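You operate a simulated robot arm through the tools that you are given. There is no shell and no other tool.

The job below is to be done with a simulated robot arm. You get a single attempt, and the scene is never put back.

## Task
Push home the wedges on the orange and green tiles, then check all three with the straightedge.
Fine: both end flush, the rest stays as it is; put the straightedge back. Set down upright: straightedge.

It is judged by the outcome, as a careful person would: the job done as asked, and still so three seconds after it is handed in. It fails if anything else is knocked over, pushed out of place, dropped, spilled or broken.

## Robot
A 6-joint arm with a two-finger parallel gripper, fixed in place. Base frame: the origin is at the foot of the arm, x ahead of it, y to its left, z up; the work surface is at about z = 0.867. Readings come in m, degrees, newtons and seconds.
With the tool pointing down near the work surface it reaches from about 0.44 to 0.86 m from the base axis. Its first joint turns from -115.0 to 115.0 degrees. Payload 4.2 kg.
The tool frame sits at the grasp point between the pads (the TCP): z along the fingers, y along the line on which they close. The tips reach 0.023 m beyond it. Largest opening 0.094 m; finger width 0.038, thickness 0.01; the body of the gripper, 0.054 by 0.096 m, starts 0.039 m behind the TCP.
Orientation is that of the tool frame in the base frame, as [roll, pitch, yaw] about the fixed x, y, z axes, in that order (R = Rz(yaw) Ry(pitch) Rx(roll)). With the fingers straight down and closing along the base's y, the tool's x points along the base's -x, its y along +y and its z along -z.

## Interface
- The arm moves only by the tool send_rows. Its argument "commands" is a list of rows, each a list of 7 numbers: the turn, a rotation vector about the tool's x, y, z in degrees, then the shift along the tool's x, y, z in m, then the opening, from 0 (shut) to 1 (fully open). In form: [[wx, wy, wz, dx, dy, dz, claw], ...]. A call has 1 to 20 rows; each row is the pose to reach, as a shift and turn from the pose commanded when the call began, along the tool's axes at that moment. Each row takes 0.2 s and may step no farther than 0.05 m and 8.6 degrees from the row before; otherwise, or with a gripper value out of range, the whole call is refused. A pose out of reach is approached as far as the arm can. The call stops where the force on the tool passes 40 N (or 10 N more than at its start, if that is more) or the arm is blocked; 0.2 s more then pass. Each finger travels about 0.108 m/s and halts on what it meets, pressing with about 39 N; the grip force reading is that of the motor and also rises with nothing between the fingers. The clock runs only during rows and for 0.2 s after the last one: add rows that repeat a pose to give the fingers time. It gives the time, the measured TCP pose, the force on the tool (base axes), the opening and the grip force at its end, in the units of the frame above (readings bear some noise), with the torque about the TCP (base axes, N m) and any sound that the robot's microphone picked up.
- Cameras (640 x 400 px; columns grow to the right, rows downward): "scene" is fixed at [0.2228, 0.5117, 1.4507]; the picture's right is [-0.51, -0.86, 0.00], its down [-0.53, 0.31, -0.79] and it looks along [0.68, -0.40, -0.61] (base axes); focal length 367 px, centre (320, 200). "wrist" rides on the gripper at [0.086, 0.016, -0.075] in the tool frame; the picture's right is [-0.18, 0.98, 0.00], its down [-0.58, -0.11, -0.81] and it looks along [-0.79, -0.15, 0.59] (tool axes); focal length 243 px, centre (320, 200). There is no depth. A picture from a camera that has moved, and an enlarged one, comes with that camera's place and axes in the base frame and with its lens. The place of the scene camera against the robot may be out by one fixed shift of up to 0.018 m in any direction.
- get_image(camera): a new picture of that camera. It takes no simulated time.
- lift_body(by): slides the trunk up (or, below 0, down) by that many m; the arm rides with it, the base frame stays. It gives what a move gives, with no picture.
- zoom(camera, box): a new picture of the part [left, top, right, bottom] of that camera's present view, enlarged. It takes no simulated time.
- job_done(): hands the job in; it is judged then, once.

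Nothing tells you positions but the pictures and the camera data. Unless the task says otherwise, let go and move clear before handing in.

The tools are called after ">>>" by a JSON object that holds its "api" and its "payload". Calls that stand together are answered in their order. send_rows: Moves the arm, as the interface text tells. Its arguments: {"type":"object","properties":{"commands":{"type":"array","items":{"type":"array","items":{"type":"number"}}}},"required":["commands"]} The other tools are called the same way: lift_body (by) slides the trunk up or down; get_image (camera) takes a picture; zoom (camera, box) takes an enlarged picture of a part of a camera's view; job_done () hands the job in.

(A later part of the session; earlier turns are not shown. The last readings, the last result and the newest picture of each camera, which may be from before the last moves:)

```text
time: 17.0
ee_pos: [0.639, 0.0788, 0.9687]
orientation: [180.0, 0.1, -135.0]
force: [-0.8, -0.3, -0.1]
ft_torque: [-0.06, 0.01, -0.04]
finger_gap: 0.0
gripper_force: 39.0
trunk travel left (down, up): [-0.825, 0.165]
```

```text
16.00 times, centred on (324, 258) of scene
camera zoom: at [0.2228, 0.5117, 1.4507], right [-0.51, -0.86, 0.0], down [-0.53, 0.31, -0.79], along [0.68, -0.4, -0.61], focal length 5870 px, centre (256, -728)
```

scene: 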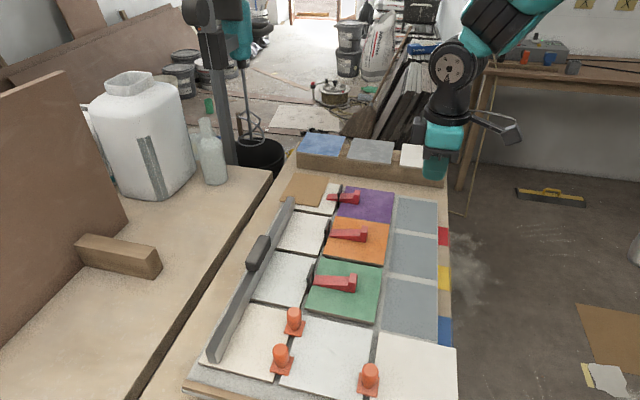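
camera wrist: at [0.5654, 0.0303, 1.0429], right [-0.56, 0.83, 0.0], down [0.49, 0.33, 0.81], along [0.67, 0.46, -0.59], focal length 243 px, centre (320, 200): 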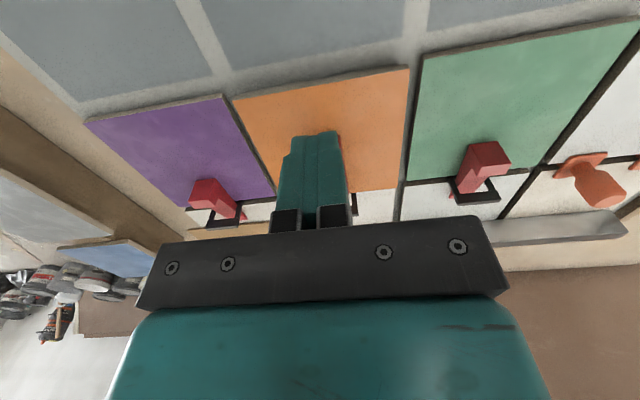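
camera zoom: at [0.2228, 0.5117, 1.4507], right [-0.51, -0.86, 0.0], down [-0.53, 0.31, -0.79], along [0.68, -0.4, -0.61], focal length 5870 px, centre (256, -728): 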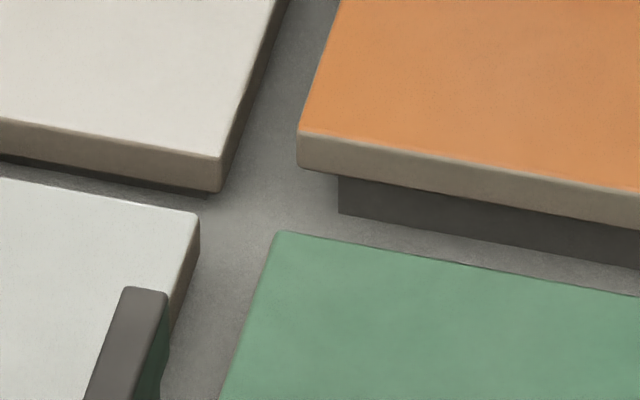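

Green is now flush, matching purple's relation to its neighbour. I'll lower behind the orange wedge and check the sideways alignment.

>>> {"api": "send_rows", "payload": {"commands": [[0, 0, 0, 0, 0, 0.02, 0], [0, 0, 0, 0, 0, 0.04, 0], [0, 0, 0, 0, 0, 0.058, 0], [0, 0, 0, 0, 0, 0.058, 0]]}}

>>> {"api": "zoom", "payload": {"camera": "scene", "box": [340, 215, 405, 255]}}

>>> {"api": "zoom", "payload": {"camera": "scene", "box": [310, 205, 405, 265]}}

```text
time: 18.0
ee_pos: [0.6408, 0.0777, 0.9088]
orientation: [179.9, 0.0, -135.1]
force: [-0.2, 0.4, 0.0]
ft_torque: [0.0, -0.03, -0.03]
finger_gap: 0.0
gripper_force: 39.0
trunk travel left (down, up): [-0.825, 0.165]
```

```text
9.85 times, centred on (372, 235) of scene
camera zoom: at [0.2228, 0.5117, 1.4507], right [-0.51, -0.86, 0.0], down [-0.53, 0.31, -0.79], along [0.68, -0.4, -0.61], focal length 3613 px, centre (-197, -145)
```

zoom: 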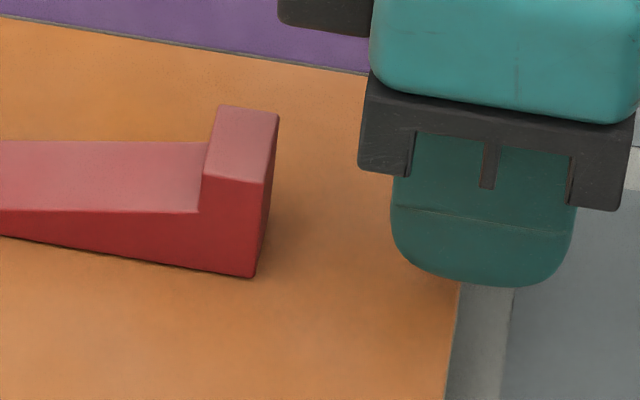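

```text
6.67 times, centred on (358, 235) of scene
camera zoom: at [0.2228, 0.5117, 1.4507], right [-0.51, -0.86, 0.0], down [-0.53, 0.31, -0.79], along [0.68, -0.4, -0.61], focal length 2446 px, centre (70, -33)
```

zoom: 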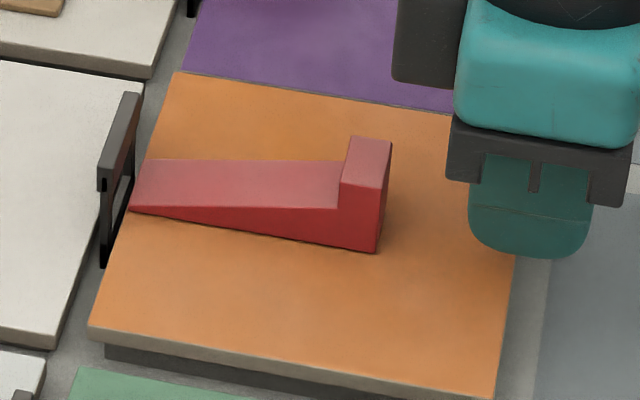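

The alignment is within about 2 mm; I'll nudge +2 mm sideways while advancing. Then I'll push the orange wedge in to just short of where green stopped.

>>> {"api": "send_rows", "payload": {"commands": [[0, 0, 0, -0.006, 0.002, 0, 0], [0, 0, 0, -0.014, 0.002, 0, 0], [0, 0, 0, -0.02, 0.002, 0, 0], [0, 0, 0, -0.024, 0.002, 0, 0], [0, 0, 0, -0.028, 0.002, 0, 0], [0, 0, 0, -0.032, 0.002, 0, 0], [0, 0, 0, -0.036, 0.002, 0, 0], [0, 0, 0, -0.04, 0.002, 0, 0], [0, 0, 0, -0.04, 0.002, 0, 0]]}}

>>> {"api": "zoom", "payload": {"camera": "scene", "box": [310, 205, 405, 265]}}

```text
time: 20.0
ee_pos: [0.6651, 0.1077, 0.9117]
orientation: [-180.0, 0.0, -135.0]
force: [-2.8, -1.0, -1.9]
ft_torque: [-0.07, 0.05, 0.03]
finger_gap: 0.0
gripper_force: 38.7
trunk travel left (down, up): [-0.825, 0.165]
```

```text
6.67 times, centred on (358, 235) of scene
camera zoom: at [0.2228, 0.5117, 1.4507], right [-0.51, -0.86, 0.0], down [-0.53, 0.31, -0.79], along [0.68, -0.4, -0.61], focal length 2446 px, centre (70, -33)
```

zoom: 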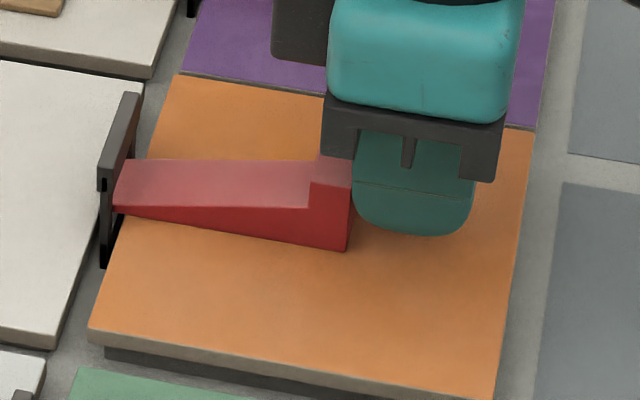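

>>> {"api": "send_rows", "payload": {"commands": [[0, 0, 0, -0.003, 0, 0, 0], [0, 0, 0, -0.006, 0, 0, 0], [0, 0, 0, -0.009, 0, 0, 0], [0, 0, 0, -0.012, 0, 0, 0], [0, 0, 0, -0.012, 0, 0, 0]]}}

>>> {"api": "zoom", "payload": {"camera": "scene", "box": [310, 205, 405, 265]}}

```text
time: 21.2
ee_pos: [0.6749, 0.1141, 0.9129]
orientation: [-180.0, 0.0, -135.0]
force: [-1.9, -3.4, -1.1]
ft_torque: [-0.12, 0.08, 0.01]
finger_gap: 0.0002
gripper_force: 39.6
trunk travel left (down, up): [-0.825, 0.165]
```

```text
6.67 times, centred on (358, 235) of scene
camera zoom: at [0.2228, 0.5117, 1.4507], right [-0.51, -0.86, 0.0], down [-0.53, 0.31, -0.79], along [0.68, -0.4, -0.61], focal length 2446 px, centre (70, -33)
```

zoom: 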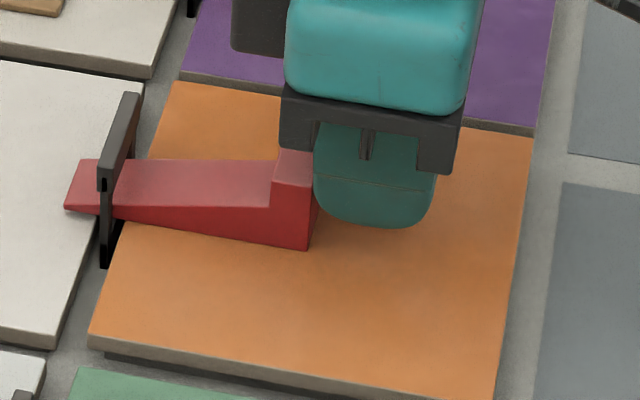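

>>> {"api": "send_rows", "payload": {"commands": [[0, 0, 0, -0.003, 0, 0, 0], [0, 0, 0, -0.006, 0, 0, 0], [0, 0, 0, -0.009, 0, 0, 0], [0, 0, 0, -0.012, 0, 0, 0], [0, 0, 0, -0.012, 0, 0, 0]]}}

>>> {"api": "zoom", "payload": {"camera": "scene", "box": [310, 205, 405, 265]}}

```text
time: 22.4
ee_pos: [0.683, 0.1248, 0.9115]
orientation: [-180.0, -0.1, -135.0]
force: [-1.9, -3.2, -0.3]
ft_torque: [-0.08, 0.06, -0.01]
finger_gap: 0.0001
gripper_force: 39.2
trunk travel left (down, up): [-0.825, 0.165]
```

```text
6.67 times, centred on (358, 235) of scene
camera zoom: at [0.2228, 0.5117, 1.4507], right [-0.51, -0.86, 0.0], down [-0.53, 0.31, -0.79], along [0.68, -0.4, -0.61], focal length 2446 px, centre (70, -33)
```

zoom: 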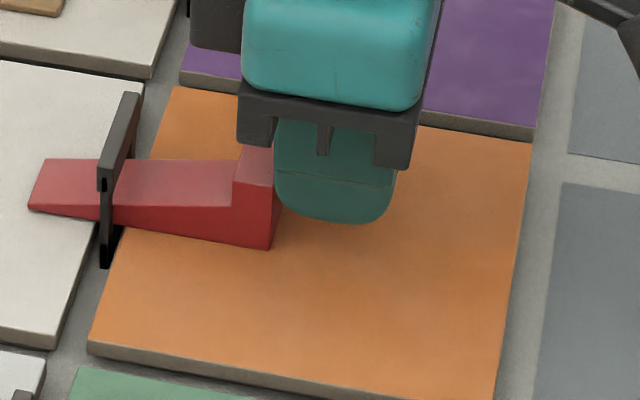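

>>> {"api": "send_rows", "payload": {"commands": [[0, 0, 0, -0.0015, 0, 0, 0], [0, 0, 0, -0.003, 0, 0, 0], [0, 0, 0, -0.0045, 0, 0, 0], [0, 0, 0, -0.0045, 0, 0, 0]]}}

>>> {"api": "zoom", "payload": {"camera": "scene", "box": [310, 205, 405, 265]}}

```text
time: 23.4
ee_pos: [0.6847, 0.1267, 0.913]
orientation: [180.0, 0.0, -135.0]
force: [-4.0, -4.2, -2.5]
ft_torque: [-0.11, 0.07, 0.0]
finger_gap: 0.0
gripper_force: 38.8
trunk travel left (down, up): [-0.825, 0.165]
```

```text
6.67 times, centred on (358, 235) of scene
camera zoom: at [0.2228, 0.5117, 1.4507], right [-0.51, -0.86, 0.0], down [-0.53, 0.31, -0.79], along [0.68, -0.4, -0.61], focal length 2446 px, centre (70, -33)
```

zoom: 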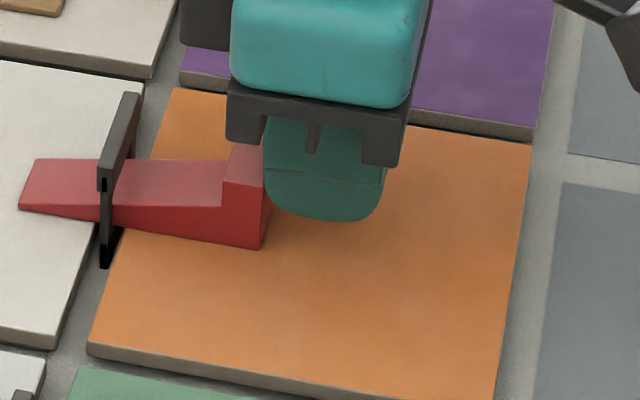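

>>> {"api": "send_rows", "payload": {"commands": [[0, 0, 0, -0.0012, 0, 0, 0], [0, 0, 0, -0.0025, 0, 0, 0], [0, 0, 0, -0.0025, 0, 0, 0]]}}

>>> {"api": "zoom", "payload": {"camera": "scene", "box": [310, 205, 405, 265]}}

```text
time: 24.2
ee_pos: [0.6868, 0.1283, 0.9116]
orientation: [180.0, -0.1, -135.0]
force: [-10.4, -7.2, -1.2]
ft_torque: [-0.09, 0.24, 0.03]
finger_gap: 0.0001
gripper_force: 39.2
trunk travel left (down, up): [-0.825, 0.165]
```

```text
6.67 times, centred on (358, 235) of scene
camera zoom: at [0.2228, 0.5117, 1.4507], right [-0.51, -0.86, 0.0], down [-0.53, 0.31, -0.79], along [0.68, -0.4, -0.61], focal length 2446 px, centre (70, -33)
```

zoom: 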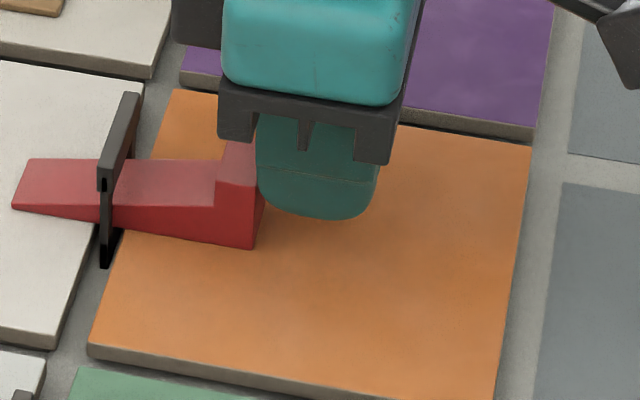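

>>> {"api": "send_rows", "payload": {"commands": [[0, 0, 0, -0.0007, 0, 0, 0], [0, 0, 0, -0.0014, 0, 0, 0], [0, 0, 0, -0.0014, 0, 0, 0]]}}

>>> {"api": "zoom", "payload": {"camera": "scene", "box": [310, 205, 405, 265]}}

```text
time: 25.0
ee_pos: [0.6887, 0.1302, 0.9117]
orientation: [179.9, -0.1, -135.1]
force: [-17.1, -10.9, 0.3]
ft_torque: [-0.2, 0.32, 0.11]
finger_gap: 0.0004
gripper_force: 39.9
trunk travel left (down, up): [-0.825, 0.165]
```

```text
6.67 times, centred on (358, 235) of scene
camera zoom: at [0.2228, 0.5117, 1.4507], right [-0.51, -0.86, 0.0], down [-0.53, 0.31, -0.79], along [0.68, -0.4, -0.61], focal length 2446 px, centre (70, -33)
```

zoom: 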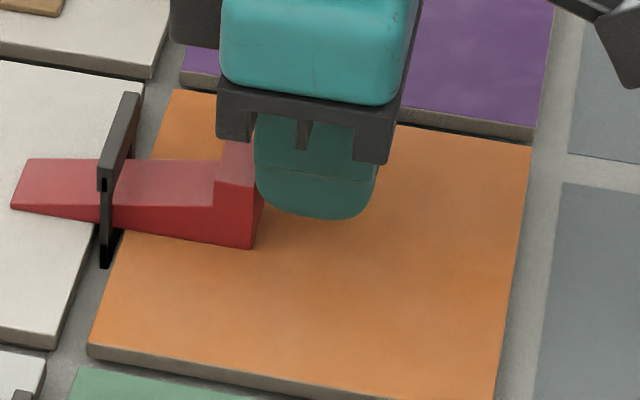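

Orange has reached its hard stop too (20 N, no further travel). I'll back off, rise and check flushness.

>>> {"api": "send_rows", "payload": {"commands": [[0, 0, 0, 0.01, 0, 0, 0], [0, 0, 0, 0.04, 0, -0.005, 0], [0, 0, 0, 0.07, 0, -0.03, 0], [0, 0, 0, 0.09, 0, -0.06, 0.3], [0, 0, 0, 0.1, 0, -0.1, 0.6], [0, 0, 0, 0.11, 0, -0.14, 1], [0, 0, 0, 0.12, 0, -0.17, 1], [0, 0, 0, 0.12, 0, -0.17, 1]]}}

>>> {"api": "zoom", "payload": {"camera": "scene", "box": [270, 180, 430, 320]}}

>>> {"api": "zoom", "payload": {"camera": "scene", "box": [308, 248, 340, 268]}}

>>> {"api": "zoom", "payload": {"camera": "scene", "box": [325, 203, 349, 218]}}

>>> {"api": "get_image", "payload": {"camera": "wrist"}}

```text
time: 26.8
ee_pos: [0.6025, 0.0446, 1.0821]
orientation: [-179.9, 0.0, -134.9]
force: [0.2, -0.1, 1.0]
ft_torque: [0.02, 0.01, -0.01]
finger_gap: 0.0943
gripper_force: 0.1
trunk travel left (down, up): [-0.825, 0.165]
```

```text
2.86 times, centred on (350, 250) of scene
camera zoom: at [0.2228, 0.5117, 1.4507], right [-0.51, -0.86, 0.0], down [-0.53, 0.31, -0.79], along [0.68, -0.4, -0.61], focal length 1048 px, centre (234, 57)
```

zoom: 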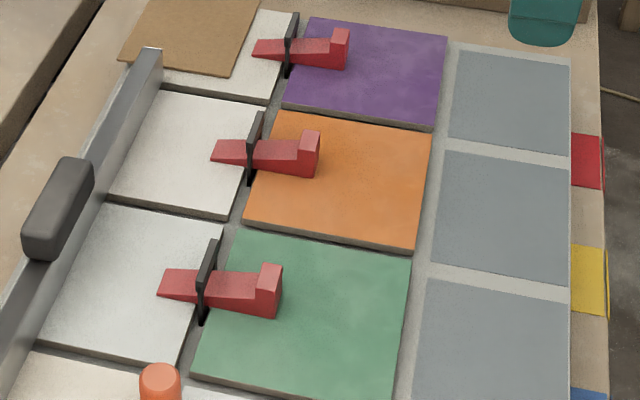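

```text
16.00 times, centred on (324, 258) of scene
camera zoom: at [0.2228, 0.5117, 1.4507], right [-0.51, -0.86, 0.0], down [-0.53, 0.31, -0.79], along [0.68, -0.4, -0.61], focal length 5870 px, centre (256, -728)
```

zoom: 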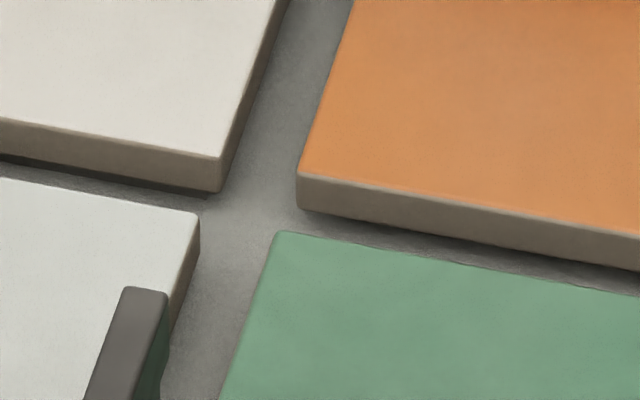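

```text
16.00 times, centred on (337, 210) of scene
camera zoom: at [0.2228, 0.5117, 1.4507], right [-0.51, -0.86, 0.0], down [-0.53, 0.31, -0.79], along [0.68, -0.4, -0.61], focal length 5870 px, centre (48, 32)
```

zoom: 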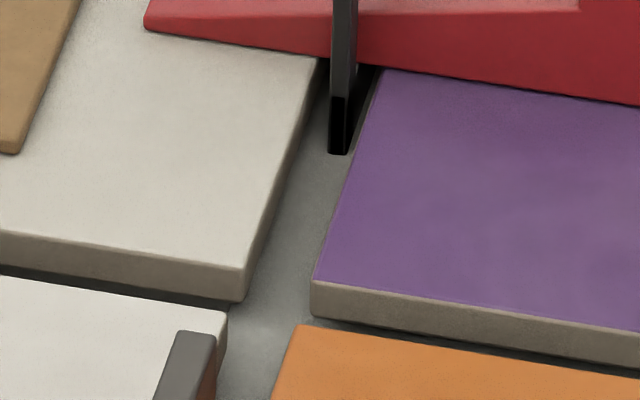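

```text
taken
camera wrist: at [0.5282, -0.004, 1.1577], right [-0.56, 0.83, 0.0], down [0.49, 0.33, 0.81], along [0.67, 0.46, -0.59], focal length 243 px, centre (320, 200)
```

wrist: 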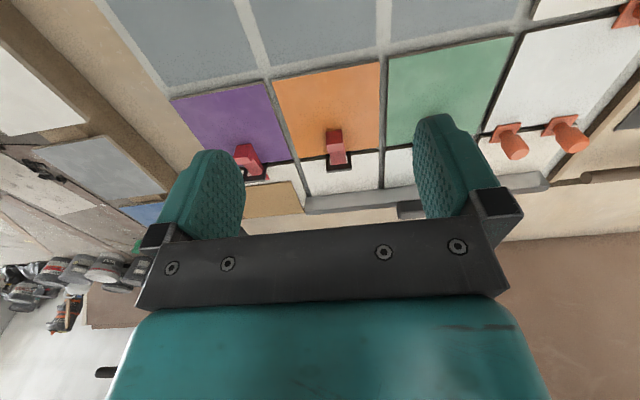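

All three tiles now look flush, matching their white neighbours within about 0.3 mm. Next is the straightedge: I'll move to view its handle and measure it.

>>> {"api": "send_rows", "payload": {"commands": [[0, 0, 0, -0.02, 0.03, -0.005, 1], [0, 0, 0, -0.04, 0.06, -0.01, 1], [0, 0, 0, -0.06, 0.09, -0.015, 1], [0, 0, 0, -0.085, 0.12, -0.02, 1], [0, 0, 0, -0.11, 0.155, -0.03, 1], [0, 0, 0, -0.11, 0.155, -0.03, 1]]}}

>>> {"api": "get_image", "payload": {"camera": "wrist"}}

>>> {"api": "zoom", "payload": {"camera": "wrist", "box": [200, 60, 440, 210]}}

>>> {"api": "zoom", "payload": {"camera": "scene", "box": [230, 190, 310, 290]}}

>>> {"api": "zoom", "payload": {"camera": "scene", "box": [195, 300, 275, 380]}}

```text
time: 28.2
ee_pos: [0.5692, 0.2344, 1.1111]
orientation: [-179.9, 0.0, -135.0]
force: [0.3, -0.4, 0.1]
ft_torque: [0.0, -0.02, -0.03]
finger_gap: 0.0939
gripper_force: 0.1
trunk travel left (down, up): [-0.825, 0.165]
```

```text
taken
camera wrist: at [0.4945, 0.1854, 1.1851], right [-0.56, 0.83, 0.0], down [0.49, 0.33, 0.81], along [0.67, 0.46, -0.59], focal length 243 px, centre (320, 200)
```

wrist: 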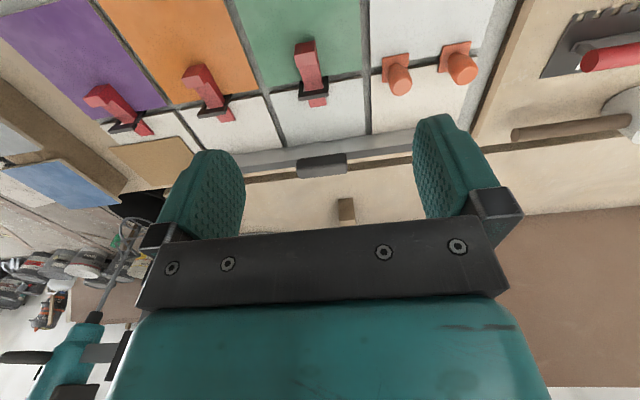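

```text
2.67 times, centred on (320, 135) of wrist
camera zoom: at [0.4945, 0.1854, 1.1851], right [-0.56, 0.83, 0.0], down [0.49, 0.33, 0.81], along [0.67, 0.46, -0.59], focal length 647 px, centre (320, 373)
```

zoom: 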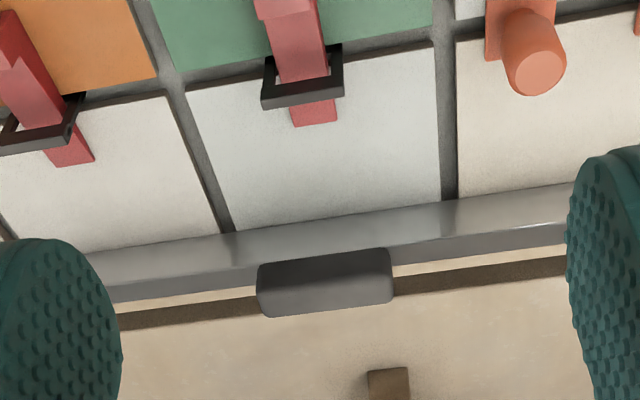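

```text
4.00 times, centred on (270, 240) of scene
camera zoom: at [0.2228, 0.5117, 1.4507], right [-0.51, -0.86, 0.0], down [-0.53, 0.31, -0.79], along [0.68, -0.4, -0.61], focal length 1468 px, centre (520, 40)
```

zoom: 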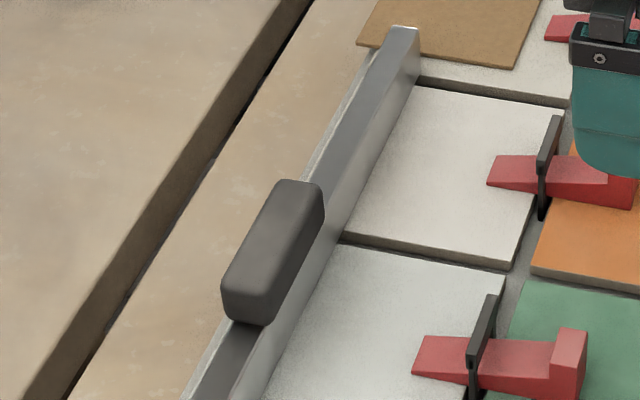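

```text
5.00 times, centred on (235, 340) of scene
camera zoom: at [0.2228, 0.5117, 1.4507], right [-0.51, -0.86, 0.0], down [-0.53, 0.31, -0.79], along [0.68, -0.4, -0.61], focal length 1834 px, centre (745, -500)
```

zoom: 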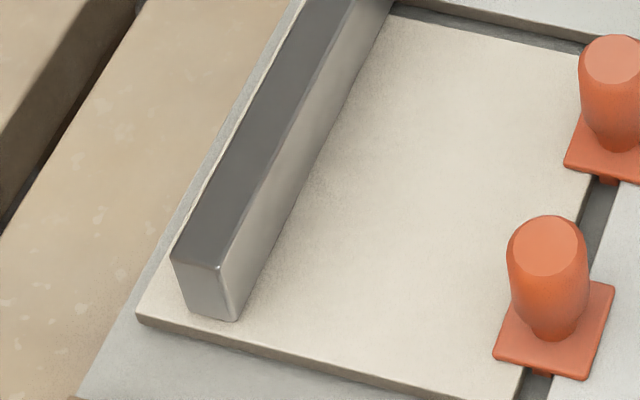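

The straightedge is a bar about 0.42 m long standing on its narrow edge, with a handle block on top centred near (0.72, 0.345). I'll turn the gripper so it closes across the handle, and hover above it.

>>> {"api": "send_rows", "payload": {"commands": [[0, 0, 7.5, -0.01, -0.002, 0, 1], [0, 0, 15, -0.025, -0.004, 0, 1], [0, 0, 22.5, -0.04, -0.006, 0, 1], [0, 0, 30, -0.055, -0.008, 0, 1], [0, 0, 37.5, -0.07, -0.01, 0, 1], [0, 0, 45, -0.086, -0.012, 0, 1], [0, 0, 52.5, -0.102, -0.015, 0, 1], [0, 0, 60, -0.118, -0.018, 0, 1], [0, 0, 67.5, -0.135, -0.02, 0.01, 1], [0, 0, 75, -0.152, -0.022, 0.03, 1], [0, 0, 82.5, -0.168, -0.025, 0.05, 1], [0, 0, 90, -0.184, -0.027, 0.07, 1], [0, 0, 90, -0.184, -0.027, 0.07, 1]]}}

>>> {"api": "get_image", "payload": {"camera": "wrist"}}

>>> {"api": "get_image", "payload": {"camera": "scene"}}

```text
time: 31.0
ee_pos: [0.7208, 0.3423, 1.0399]
orientation: [-180.0, 0.0, 134.9]
force: [-0.7, -1.0, 1.0]
ft_torque: [0.01, 0.03, 0.02]
finger_gap: 0.0943
gripper_force: 0.2
trunk travel left (down, up): [-0.825, 0.165]
```

```text
taken
camera wrist: at [0.6703, 0.4167, 1.1151], right [0.83, 0.56, 0.0], down [0.33, -0.49, 0.81], along [0.45, -0.67, -0.59], focal length 243 px, centre (320, 200)
```

wrist: 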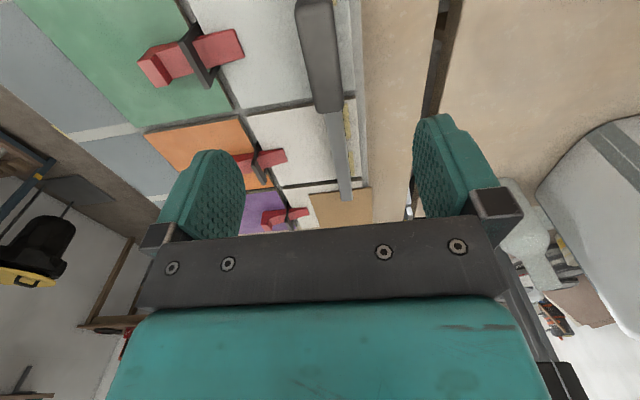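

```text
taken
```

scene: 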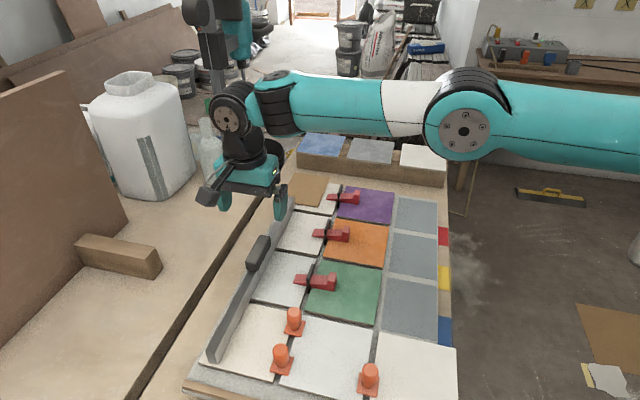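

>>> {"api": "zoom", "payload": {"camera": "wrist", "box": [260, 0, 400, 120]}}

>>> {"api": "zoom", "payload": {"camera": "wrist", "box": [290, 90, 390, 210]}}

>>> {"api": "zoom", "payload": {"camera": "scene", "box": [195, 160, 315, 280]}}

```text
3.33 times, centred on (330, 60) of wrist
camera zoom: at [0.6703, 0.4167, 1.1151], right [0.83, 0.56, 0.0], down [0.33, -0.49, 0.81], along [0.45, -0.67, -0.59], focal length 809 px, centre (287, 667)
```

zoom: 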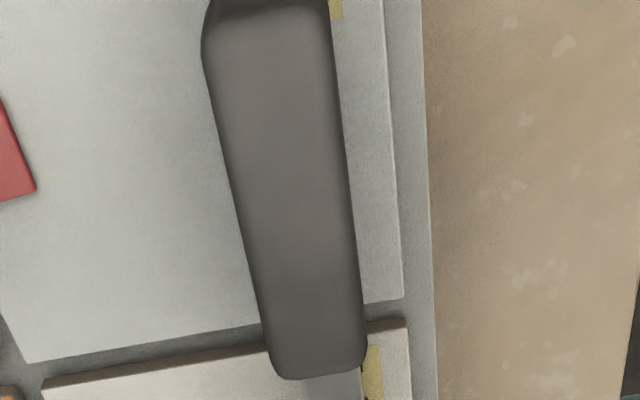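

```text
3.33 times, centred on (340, 150) of wrist
camera zoom: at [0.6703, 0.4167, 1.1151], right [0.83, 0.56, 0.0], down [0.33, -0.49, 0.81], along [0.45, -0.67, -0.59], focal length 809 px, centre (253, 367)
```

zoom: 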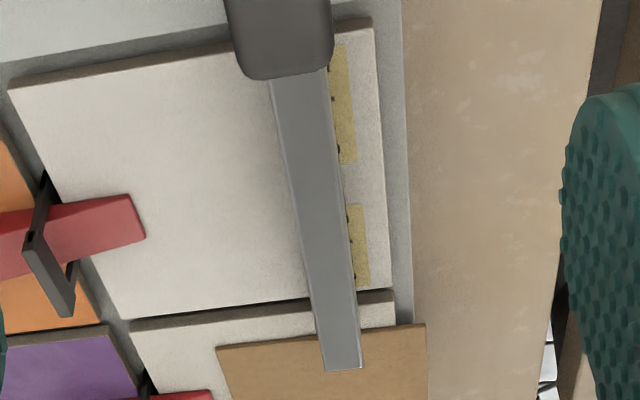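

```text
3.33 times, centred on (255, 220) of scene
camera zoom: at [0.2228, 0.5117, 1.4507], right [-0.51, -0.86, 0.0], down [-0.53, 0.31, -0.79], along [0.68, -0.4, -0.61], focal length 1223 px, centre (537, 133)
```

zoom: 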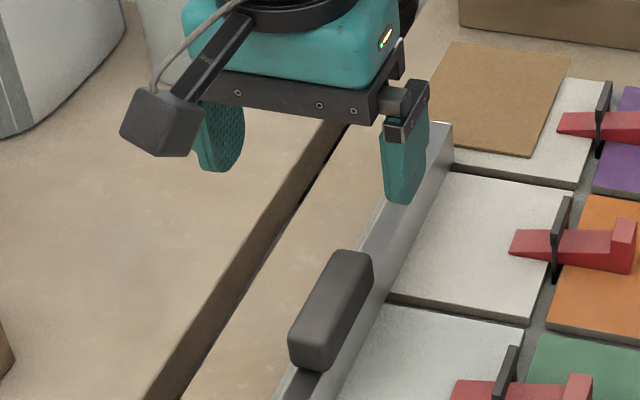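

The handle centre is confirmed at p≈0.755, and a strip of yellow tape beside the bar marks its home line. I'll lower over the handle, with the fingers straddling it, and check before closing.

>>> {"api": "send_rows", "payload": {"commands": [[0, 0, 0, 0.003, 0.003, 0.03, 1], [0, 0, 0, 0.003, 0.003, 0.06, 1], [0, 0, 0, 0.003, 0.003, 0.09, 1], [0, 0, 0, 0.003, 0.003, 0.11, 1], [0, 0, 0, 0.003, 0.003, 0.12, 1], [0, 0, 0, 0.003, 0.003, 0.12, 1]]}}

>>> {"api": "zoom", "payload": {"camera": "scene", "box": [205, 200, 325, 290]}}

>>> {"api": "get_image", "payload": {"camera": "wrist"}}

```text
time: 32.4
ee_pos: [0.711, 0.336, 0.9251]
orientation: [179.9, 0.0, 134.9]
force: [0.6, -0.8, 0.2]
ft_torque: [0.02, 0.03, 0.03]
finger_gap: 0.0939
gripper_force: 0.1
out of reach, approached as far as the arm can: row 2, 3, 4, 5, 6
trunk travel left (down, up): [-0.825, 0.165]
```

```text
4.44 times, centred on (265, 245) of scene
camera zoom: at [0.2228, 0.5117, 1.4507], right [-0.51, -0.86, 0.0], down [-0.53, 0.31, -0.79], along [0.68, -0.4, -0.61], focal length 1631 px, centre (564, 0)
```

zoom: 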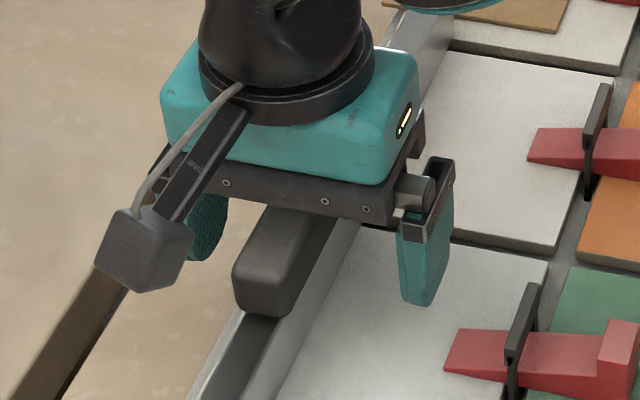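

```text
taken
camera wrist: at [0.6604, 0.4123, 0.9995], right [0.83, 0.56, 0.0], down [0.33, -0.49, 0.81], along [0.46, -0.67, -0.59], focal length 243 px, centre (320, 200)
```

wrist: 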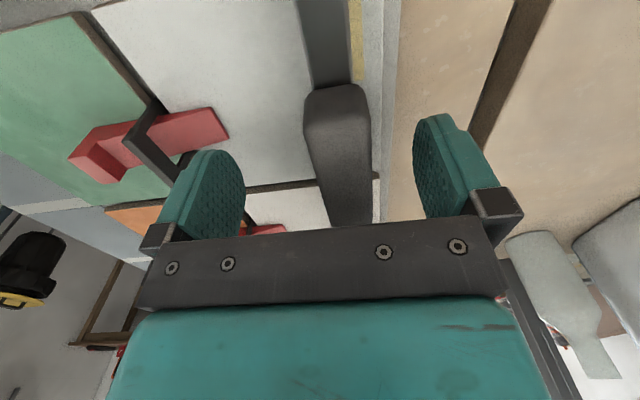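

That spot is slightly beyond reach at this trunk height. I'll rise straight up and then lower the trunk so the arm can extend further near the table.

>>> {"api": "send_rows", "payload": {"commands": [[0, 0, 0, 0, 0, -0.03, 1], [0, 0, 0, 0, 0, -0.07, 1], [0, 0, 0, 0, 0, -0.11, 1], [0, 0, 0, -0.002, -0.02, -0.15, 1], [0, 0, 0, -0.002, -0.03, -0.19, 1], [0, 0, 0, -0.002, -0.03, -0.19, 1]]}}

```text
time: 33.8
ee_pos: [0.6898, 0.3141, 1.1127]
orientation: [180.0, 0.0, 135.0]
force: [-1.0, 0.6, 0.6]
ft_torque: [-0.01, 0.03, -0.01]
finger_gap: 0.0937
gripper_force: 0.1
out of reach, approached as far as the arm can: row 2, 3
trunk travel left (down, up): [-0.825, 0.165]
```

>>> {"api": "lift_body", "payload": {"by": -0.12}}

>>> {"api": "get_image", "payload": {"camera": "scene"}}

```text
time: 35.3
ee_pos: [0.6902, 0.3157, 0.9921]
orientation: [-180.0, 0.0, 135.1]
force: [-0.1, -0.5, 0.0]
ft_torque: [0.0, 0.02, -0.04]
finger_gap: 0.0942
gripper_force: 0.0
trunk travel left (down, up): [-0.705, 0.285]
```

```text
taken
```

scene: 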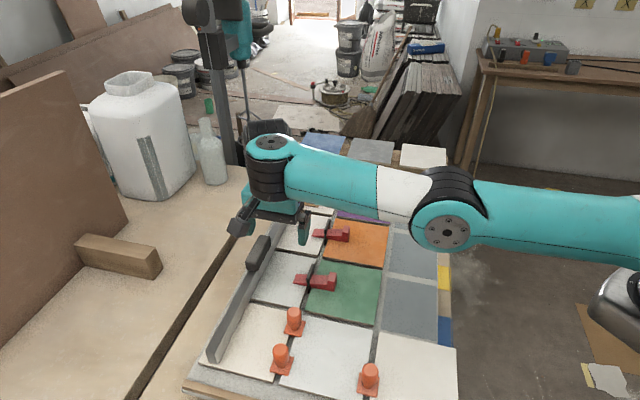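

The trunk is lower now. I'll centre over the handle at this height, then descend.

>>> {"api": "send_rows", "payload": {"commands": [[0, 0, 0, 0.001, 0.022, 0, 1], [0, 0, 0, 0.001, 0.0437, 0, 1], [0, 0, 0, 0.001, 0.0437, 0, 1]]}}

>>> {"api": "get_image", "payload": {"camera": "wrist"}}

>>> {"api": "zoom", "payload": {"camera": "scene", "box": [205, 180, 355, 290]}}

```text
time: 36.1
ee_pos: [0.7173, 0.3455, 0.9926]
orientation: [-180.0, 0.0, 135.1]
force: [0.1, -0.8, 0.2]
ft_torque: [0.01, -0.01, -0.02]
finger_gap: 0.0939
gripper_force: 0.1
out of reach, approached as far as the arm can: row 2, 3
trunk travel left (down, up): [-0.705, 0.285]
```

```text
taken
camera wrist: at [0.6664, 0.4186, 1.0673], right [0.83, 0.56, 0.0], down [0.33, -0.49, 0.81], along [0.46, -0.67, -0.59], focal length 243 px, centre (320, 200)
```

wrist: 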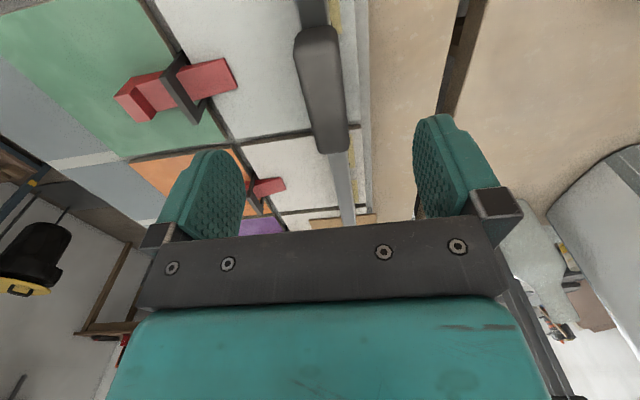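

```text
3.64 times, centred on (280, 235) of scene
camera zoom: at [0.2228, 0.5117, 1.4507], right [-0.51, -0.86, 0.0], down [-0.53, 0.31, -0.79], along [0.68, -0.4, -0.61], focal length 1334 px, centre (466, 73)
```

zoom: 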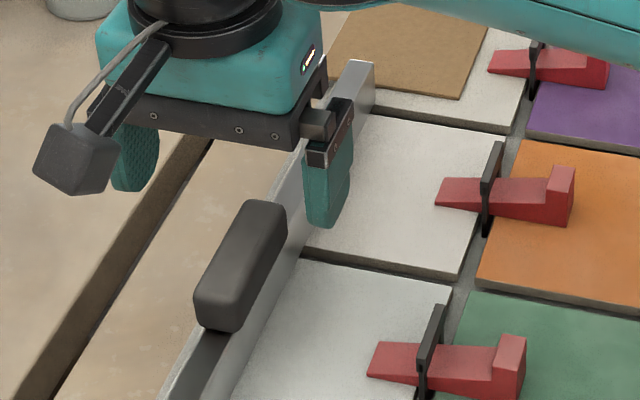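

I'm at the very edge of reach here. Gripping the handle about 15 mm nearer (+q end) brings it comfortably within reach and is still fully on the handle, so I'll descend there.

>>> {"api": "send_rows", "payload": {"commands": [[0, 0, 0, 0.0149, 0.0, 0.01, 1], [0, 0, 0, 0.0149, 0.002, 0.03, 1], [0, 0, 0, 0.0149, 0.0035, 0.05, 1], [0, 0, 0, 0.0149, 0.0035, 0.065, 1], [0, 0, 0, 0.0149, 0.0035, 0.074, 1], [0, 0, 0, 0.0149, 0.0035, 0.074, 1]]}}

>>> {"api": "zoom", "payload": {"camera": "scene", "box": [205, 180, 355, 290]}}

>>> {"api": "get_image", "payload": {"camera": "wrist"}}

```text
time: 37.5
ee_pos: [0.7102, 0.3578, 0.9185]
orientation: [-180.0, -0.1, 135.0]
force: [0.4, -0.6, -0.7]
ft_torque: [0.02, 0.01, -0.04]
finger_gap: 0.094
gripper_force: 0.0
trunk travel left (down, up): [-0.705, 0.285]
```

```text
3.64 times, centred on (280, 235) of scene
camera zoom: at [0.2228, 0.5117, 1.4507], right [-0.51, -0.86, 0.0], down [-0.53, 0.31, -0.79], along [0.68, -0.4, -0.61], focal length 1334 px, centre (466, 73)
```

zoom: 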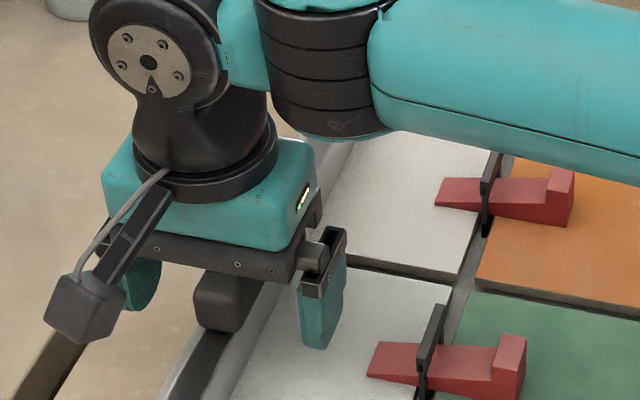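

```text
taken
camera wrist: at [0.658, 0.4311, 0.9924], right [0.83, 0.56, 0.0], down [0.33, -0.49, 0.81], along [0.46, -0.67, -0.59], focal length 243 px, centre (320, 200)
```

wrist: 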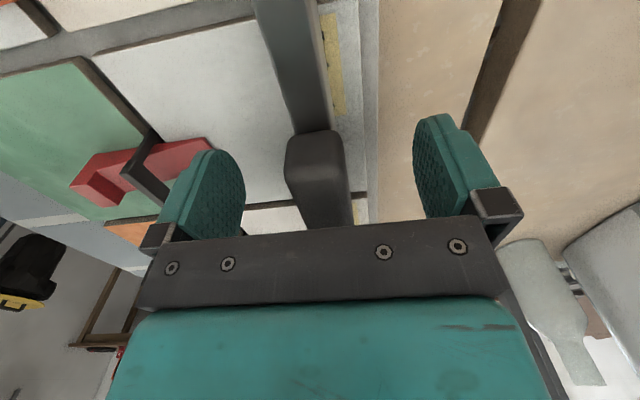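

The fingers straddle the handle at the right height. Closing now.

>>> {"api": "send_rows", "payload": {"commands": [[0, 0, 0, 0, 0, 0, 0.6], [0, 0, 0, 0, 0, 0, 0.4], [0, 0, 0, 0, 0, 0, 0.2], [0, 0, 0, 0, 0, 0, 0], [0, 0, 0, 0, 0, 0, 0], [0, 0, 0, 0, 0, 0, 0]]}}

>>> {"api": "get_image", "payload": {"camera": "wrist"}}

>>> {"api": "zoom", "payload": {"camera": "scene", "box": [195, 180, 345, 380]}}

```text
time: 38.9
ee_pos: [0.7096, 0.3566, 0.9174]
orientation: [180.0, -0.1, 135.0]
force: [-0.3, 0.6, -0.4]
ft_torque: [-0.06, -0.09, -0.04]
finger_gap: 0.0254
gripper_force: 38.5
trunk travel left (down, up): [-0.705, 0.285]
```

```text
taken
camera wrist: at [0.6581, 0.431, 0.9925], right [0.83, 0.56, 0.0], down [0.33, -0.49, 0.81], along [0.46, -0.67, -0.59], focal length 243 px, centre (320, 200)
```

wrist: 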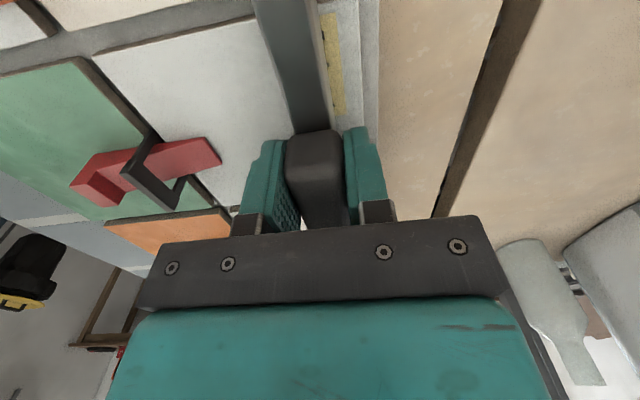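

```text
2.00 times, centred on (270, 280) of scene
camera zoom: at [0.2228, 0.5117, 1.4507], right [-0.51, -0.86, 0.0], down [-0.53, 0.31, -0.79], along [0.68, -0.4, -0.61], focal length 734 px, centre (420, 40)
```

zoom: 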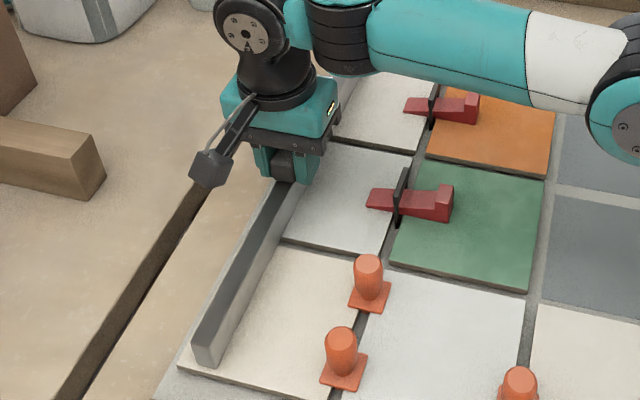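

The grip is firm on the handle (25 mm). I'll record home as TCP (0.7096, 0.3566, 0.9174) and lift straight up.

>>> {"api": "send_rows", "payload": {"commands": [[0, 0, 0, 0, 0, -0.005, 0], [0, 0, 0, 0, 0, -0.015, 0], [0, 0, 0, 0, 0, -0.035, 0], [0, 0, 0, 0, 0, -0.06, 0], [0, 0, 0, 0, 0, -0.08, 0], [0, 0, 0, 0, 0, -0.08, 0]]}}

>>> {"api": "get_image", "payload": {"camera": "scene"}}

>>> {"api": "get_image", "payload": {"camera": "wrist"}}

```text
time: 40.3
ee_pos: [0.7079, 0.3558, 0.9969]
orientation: [180.0, 0.1, 135.0]
force: [0.1, 0.2, -2.7]
ft_torque: [0.05, 0.03, 0.01]
finger_gap: 0.0257
gripper_force: 38.8
out of reach, approached as far as the arm can: row 5
trunk travel left (down, up): [-0.705, 0.285]
```

```text
taken
```

scene: 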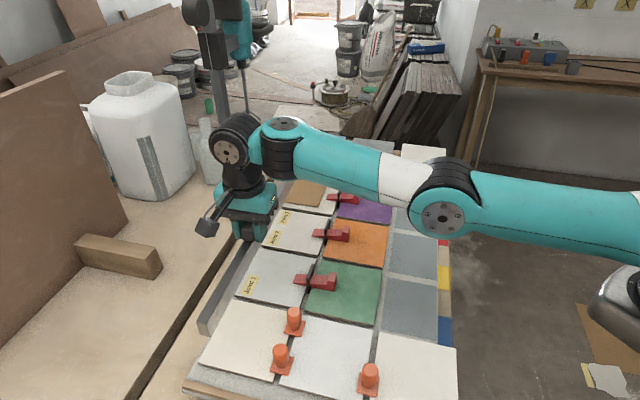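

```text
taken
camera wrist: at [0.6568, 0.4294, 1.0723], right [0.83, 0.56, 0.0], down [0.33, -0.49, 0.81], along [0.46, -0.67, -0.59], focal length 243 px, centre (320, 200)
```

wrist: 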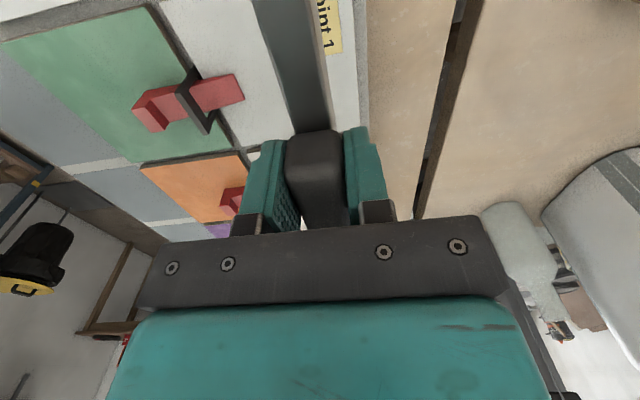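

Under the straightedge there are yellow labels on the white tiles. I'll read them.

>>> {"api": "zoom", "payload": {"camera": "scene", "box": [232, 262, 282, 304]}}

>>> {"api": "zoom", "payload": {"camera": "scene", "box": [255, 200, 305, 250]}}

>>> {"api": "zoom", "payload": {"camera": "wrist", "box": [280, 0, 380, 80]}}

```text
9.52 times, centred on (257, 283) of scene
camera zoom: at [0.2228, 0.5117, 1.4507], right [-0.51, -0.86, 0.0], down [-0.53, 0.31, -0.79], along [0.68, -0.4, -0.61], focal length 3494 px, centre (920, -590)
```

zoom: 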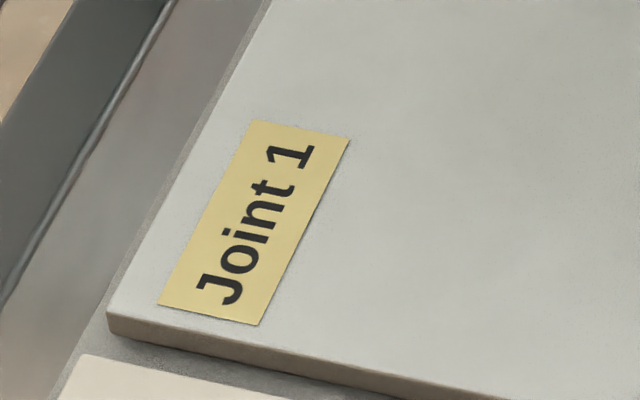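

```text
8.00 times, centred on (280, 225) of scene
camera zoom: at [0.2228, 0.5117, 1.4507], right [-0.51, -0.86, 0.0], down [-0.53, 0.31, -0.79], along [0.68, -0.4, -0.61], focal length 2935 px, centre (640, 0)
```

zoom: 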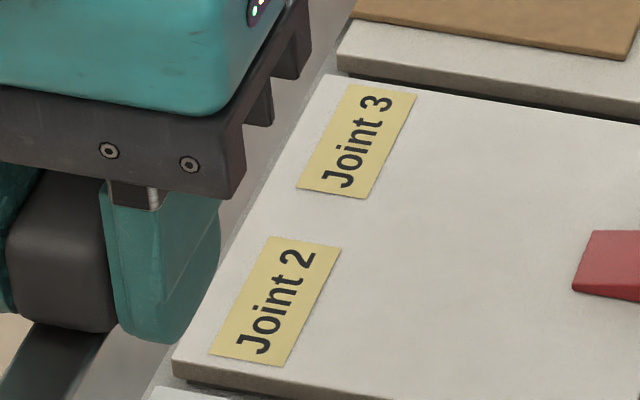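

```text
5.00 times, centred on (330, 40) of wrist
camera zoom: at [0.6568, 0.4294, 1.0723], right [0.83, 0.56, 0.0], down [0.33, -0.49, 0.81], along [0.46, -0.67, -0.59], focal length 1213 px, centre (270, 1000)
```

zoom: 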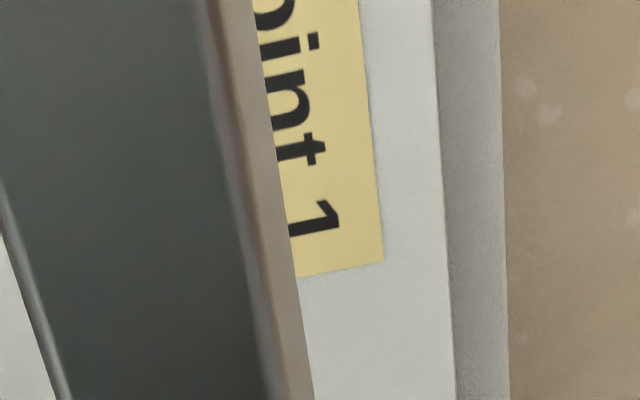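

The labels read Joint 1, 2 and 3, alongside the cross joints; they are only markings. I'll carry the straightedge level over the coloured tiles, behind the wedge heads, aiming to span all three tiles and all three joints.

>>> {"api": "send_rows", "payload": {"commands": [[0, 0, 0, -0.008, -0.02, 0, 0], [0, 0, 0, -0.022, -0.045, 0, 0], [0, 0, 0, -0.038, -0.075, 0, 0], [0, 0, 0, -0.054, -0.105, 0, 0], [0, 0, 0, -0.07, -0.135, 0, 0], [0, 0, 0, -0.086, -0.165, 0, 0], [0, 0, 0, -0.1, -0.19, 0, 0], [0, 0, 0, -0.1095, -0.207, 0, 0], [0, 0, 0, -0.1095, -0.207, 0, 0]]}}

>>> {"api": "get_image", "payload": {"camera": "scene"}}

>>> {"api": "get_image", "payload": {"camera": "wrist"}}

```text
time: 42.3
ee_pos: [0.6401, 0.1328, 0.9972]
orientation: [180.0, 0.0, 135.0]
force: [-0.2, -0.5, -1.0]
ft_torque: [0.01, 0.0, 0.0]
finger_gap: 0.0002
gripper_force: 39.4
out of reach, approached as far as the arm can: row 1
trunk travel left (down, up): [-0.705, 0.285]
```

```text
taken
```

scene: 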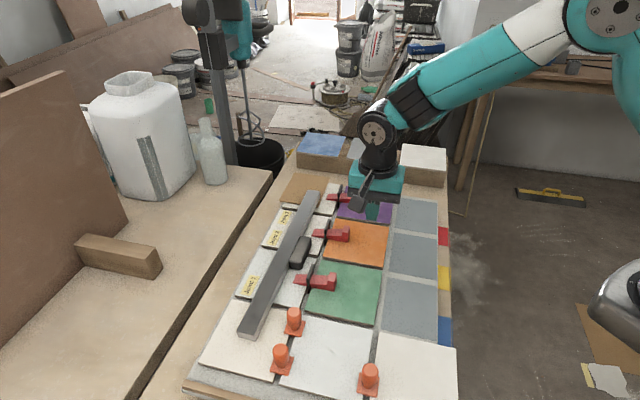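

```text
taken
camera wrist: at [0.5889, 0.2063, 1.072], right [0.82, 0.57, 0.0], down [0.33, -0.49, 0.81], along [0.46, -0.67, -0.59], focal length 243 px, centre (320, 200)
```

wrist: 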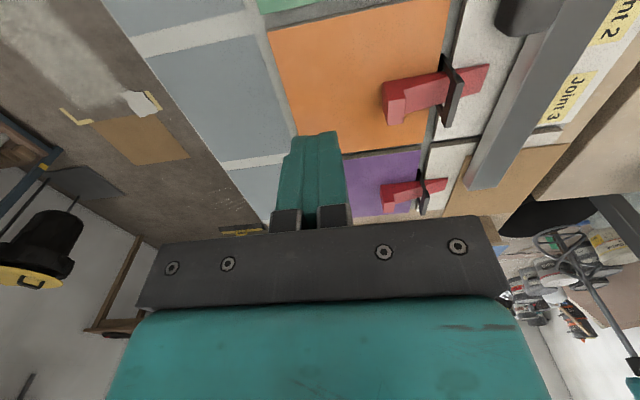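

The straightedge slipped out of the fingers during the carry and is now resting on the white tiles. I'll look closely at how it lies and whether anything was disturbed.

>>> {"api": "zoom", "payload": {"camera": "scene", "box": [230, 180, 350, 270]}}

>>> {"api": "zoom", "payload": {"camera": "scene", "box": [220, 250, 350, 350]}}

>>> {"api": "zoom", "payload": {"camera": "wrist", "box": [360, 0, 640, 220]}}

```text
4.44 times, centred on (290, 225) of scene
camera zoom: at [0.2228, 0.5117, 1.4507], right [-0.51, -0.86, 0.0], down [-0.53, 0.31, -0.79], along [0.68, -0.4, -0.61], focal length 1631 px, centre (453, 89)
```

zoom: 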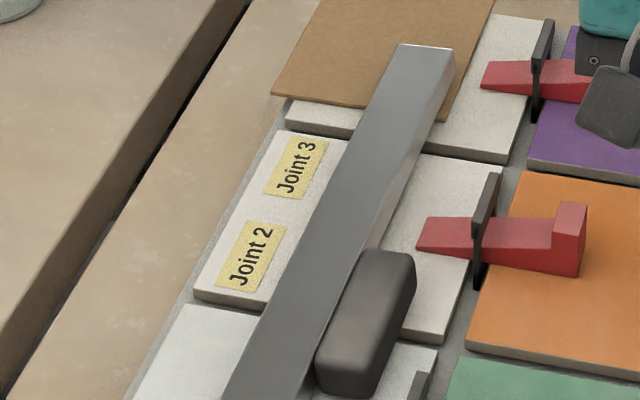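

```text
4.00 times, centred on (285, 300) of scene
camera zoom: at [0.2228, 0.5117, 1.4507], right [-0.51, -0.86, 0.0], down [-0.53, 0.31, -0.79], along [0.68, -0.4, -0.61], focal length 1468 px, centre (460, -200)
```

zoom: 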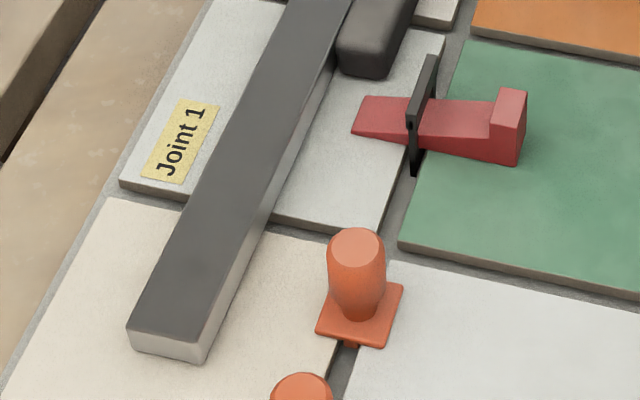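

```text
1.82 times, centred on (500, 110) of wrist
camera zoom: at [0.5889, 0.2063, 1.072], right [0.82, 0.57, 0.0], down [0.33, -0.49, 0.81], along [0.46, -0.67, -0.59], focal length 441 px, centre (-7, 364)
```

zoom: 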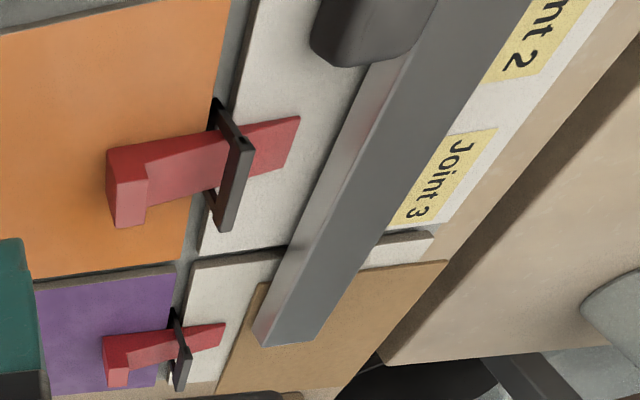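

The straightedge lies on its side on the white tiles, handle pointing toward the coloured tiles; the wedges, clips and pegs look untouched. My plan is to pinch the handle by its two ends, lift it gently and tip it upright. First I'll rise and turn the gripper to that orientation.

>>> {"api": "send_rows", "payload": {"commands": [[0, 0, 7.5, 0.0, 0.0, -0.02, 0], [0, 0, 15, 0.0, 0.0, -0.05, 0], [0, 0, 22.5, 0.005, 0.005, -0.08, 0.2], [0, 0, 30, 0.01, 0.01, -0.1, 0.4], [0, 0, 37.5, 0.015, 0.016, -0.12, 0.6], [0, 0, 45, 0.02, 0.022, -0.13, 0.8], [0, 0, 52.5, 0.025, 0.028, -0.13, 1], [0, 0, 60, 0.03, 0.034, -0.13, 1], [0, 0, 67.5, 0.035, 0.04, -0.13, 1], [0, 0, 75, 0.04, 0.045, -0.13, 1], [0, 0, 82.5, 0.045, 0.05, -0.13, 1], [0, 0, 90, 0.049, 0.054, -0.13, 1], [0, 0, 90, 0.049, 0.054, -0.13, 1]]}}

>>> {"api": "get_image", "payload": {"camera": "scene"}}

```text
time: 45.1
ee_pos: [0.6424, 0.2063, 1.1272]
orientation: [180.0, 0.0, 44.9]
force: [0.4, 0.1, -0.3]
ft_torque: [0.0, 0.03, 0.03]
finger_gap: 0.0939
gripper_force: 0.1
trunk travel left (down, up): [-0.705, 0.285]
```

```text
taken
```

scene: 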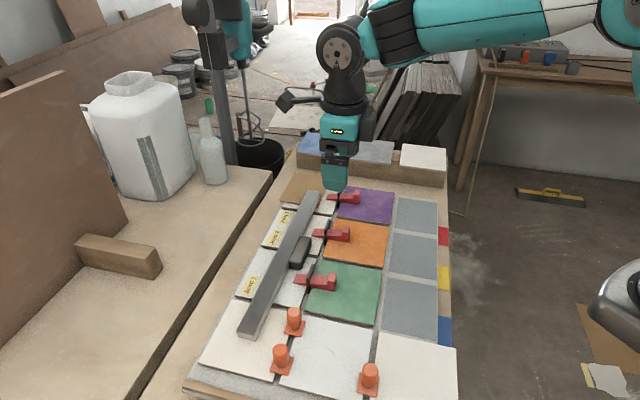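

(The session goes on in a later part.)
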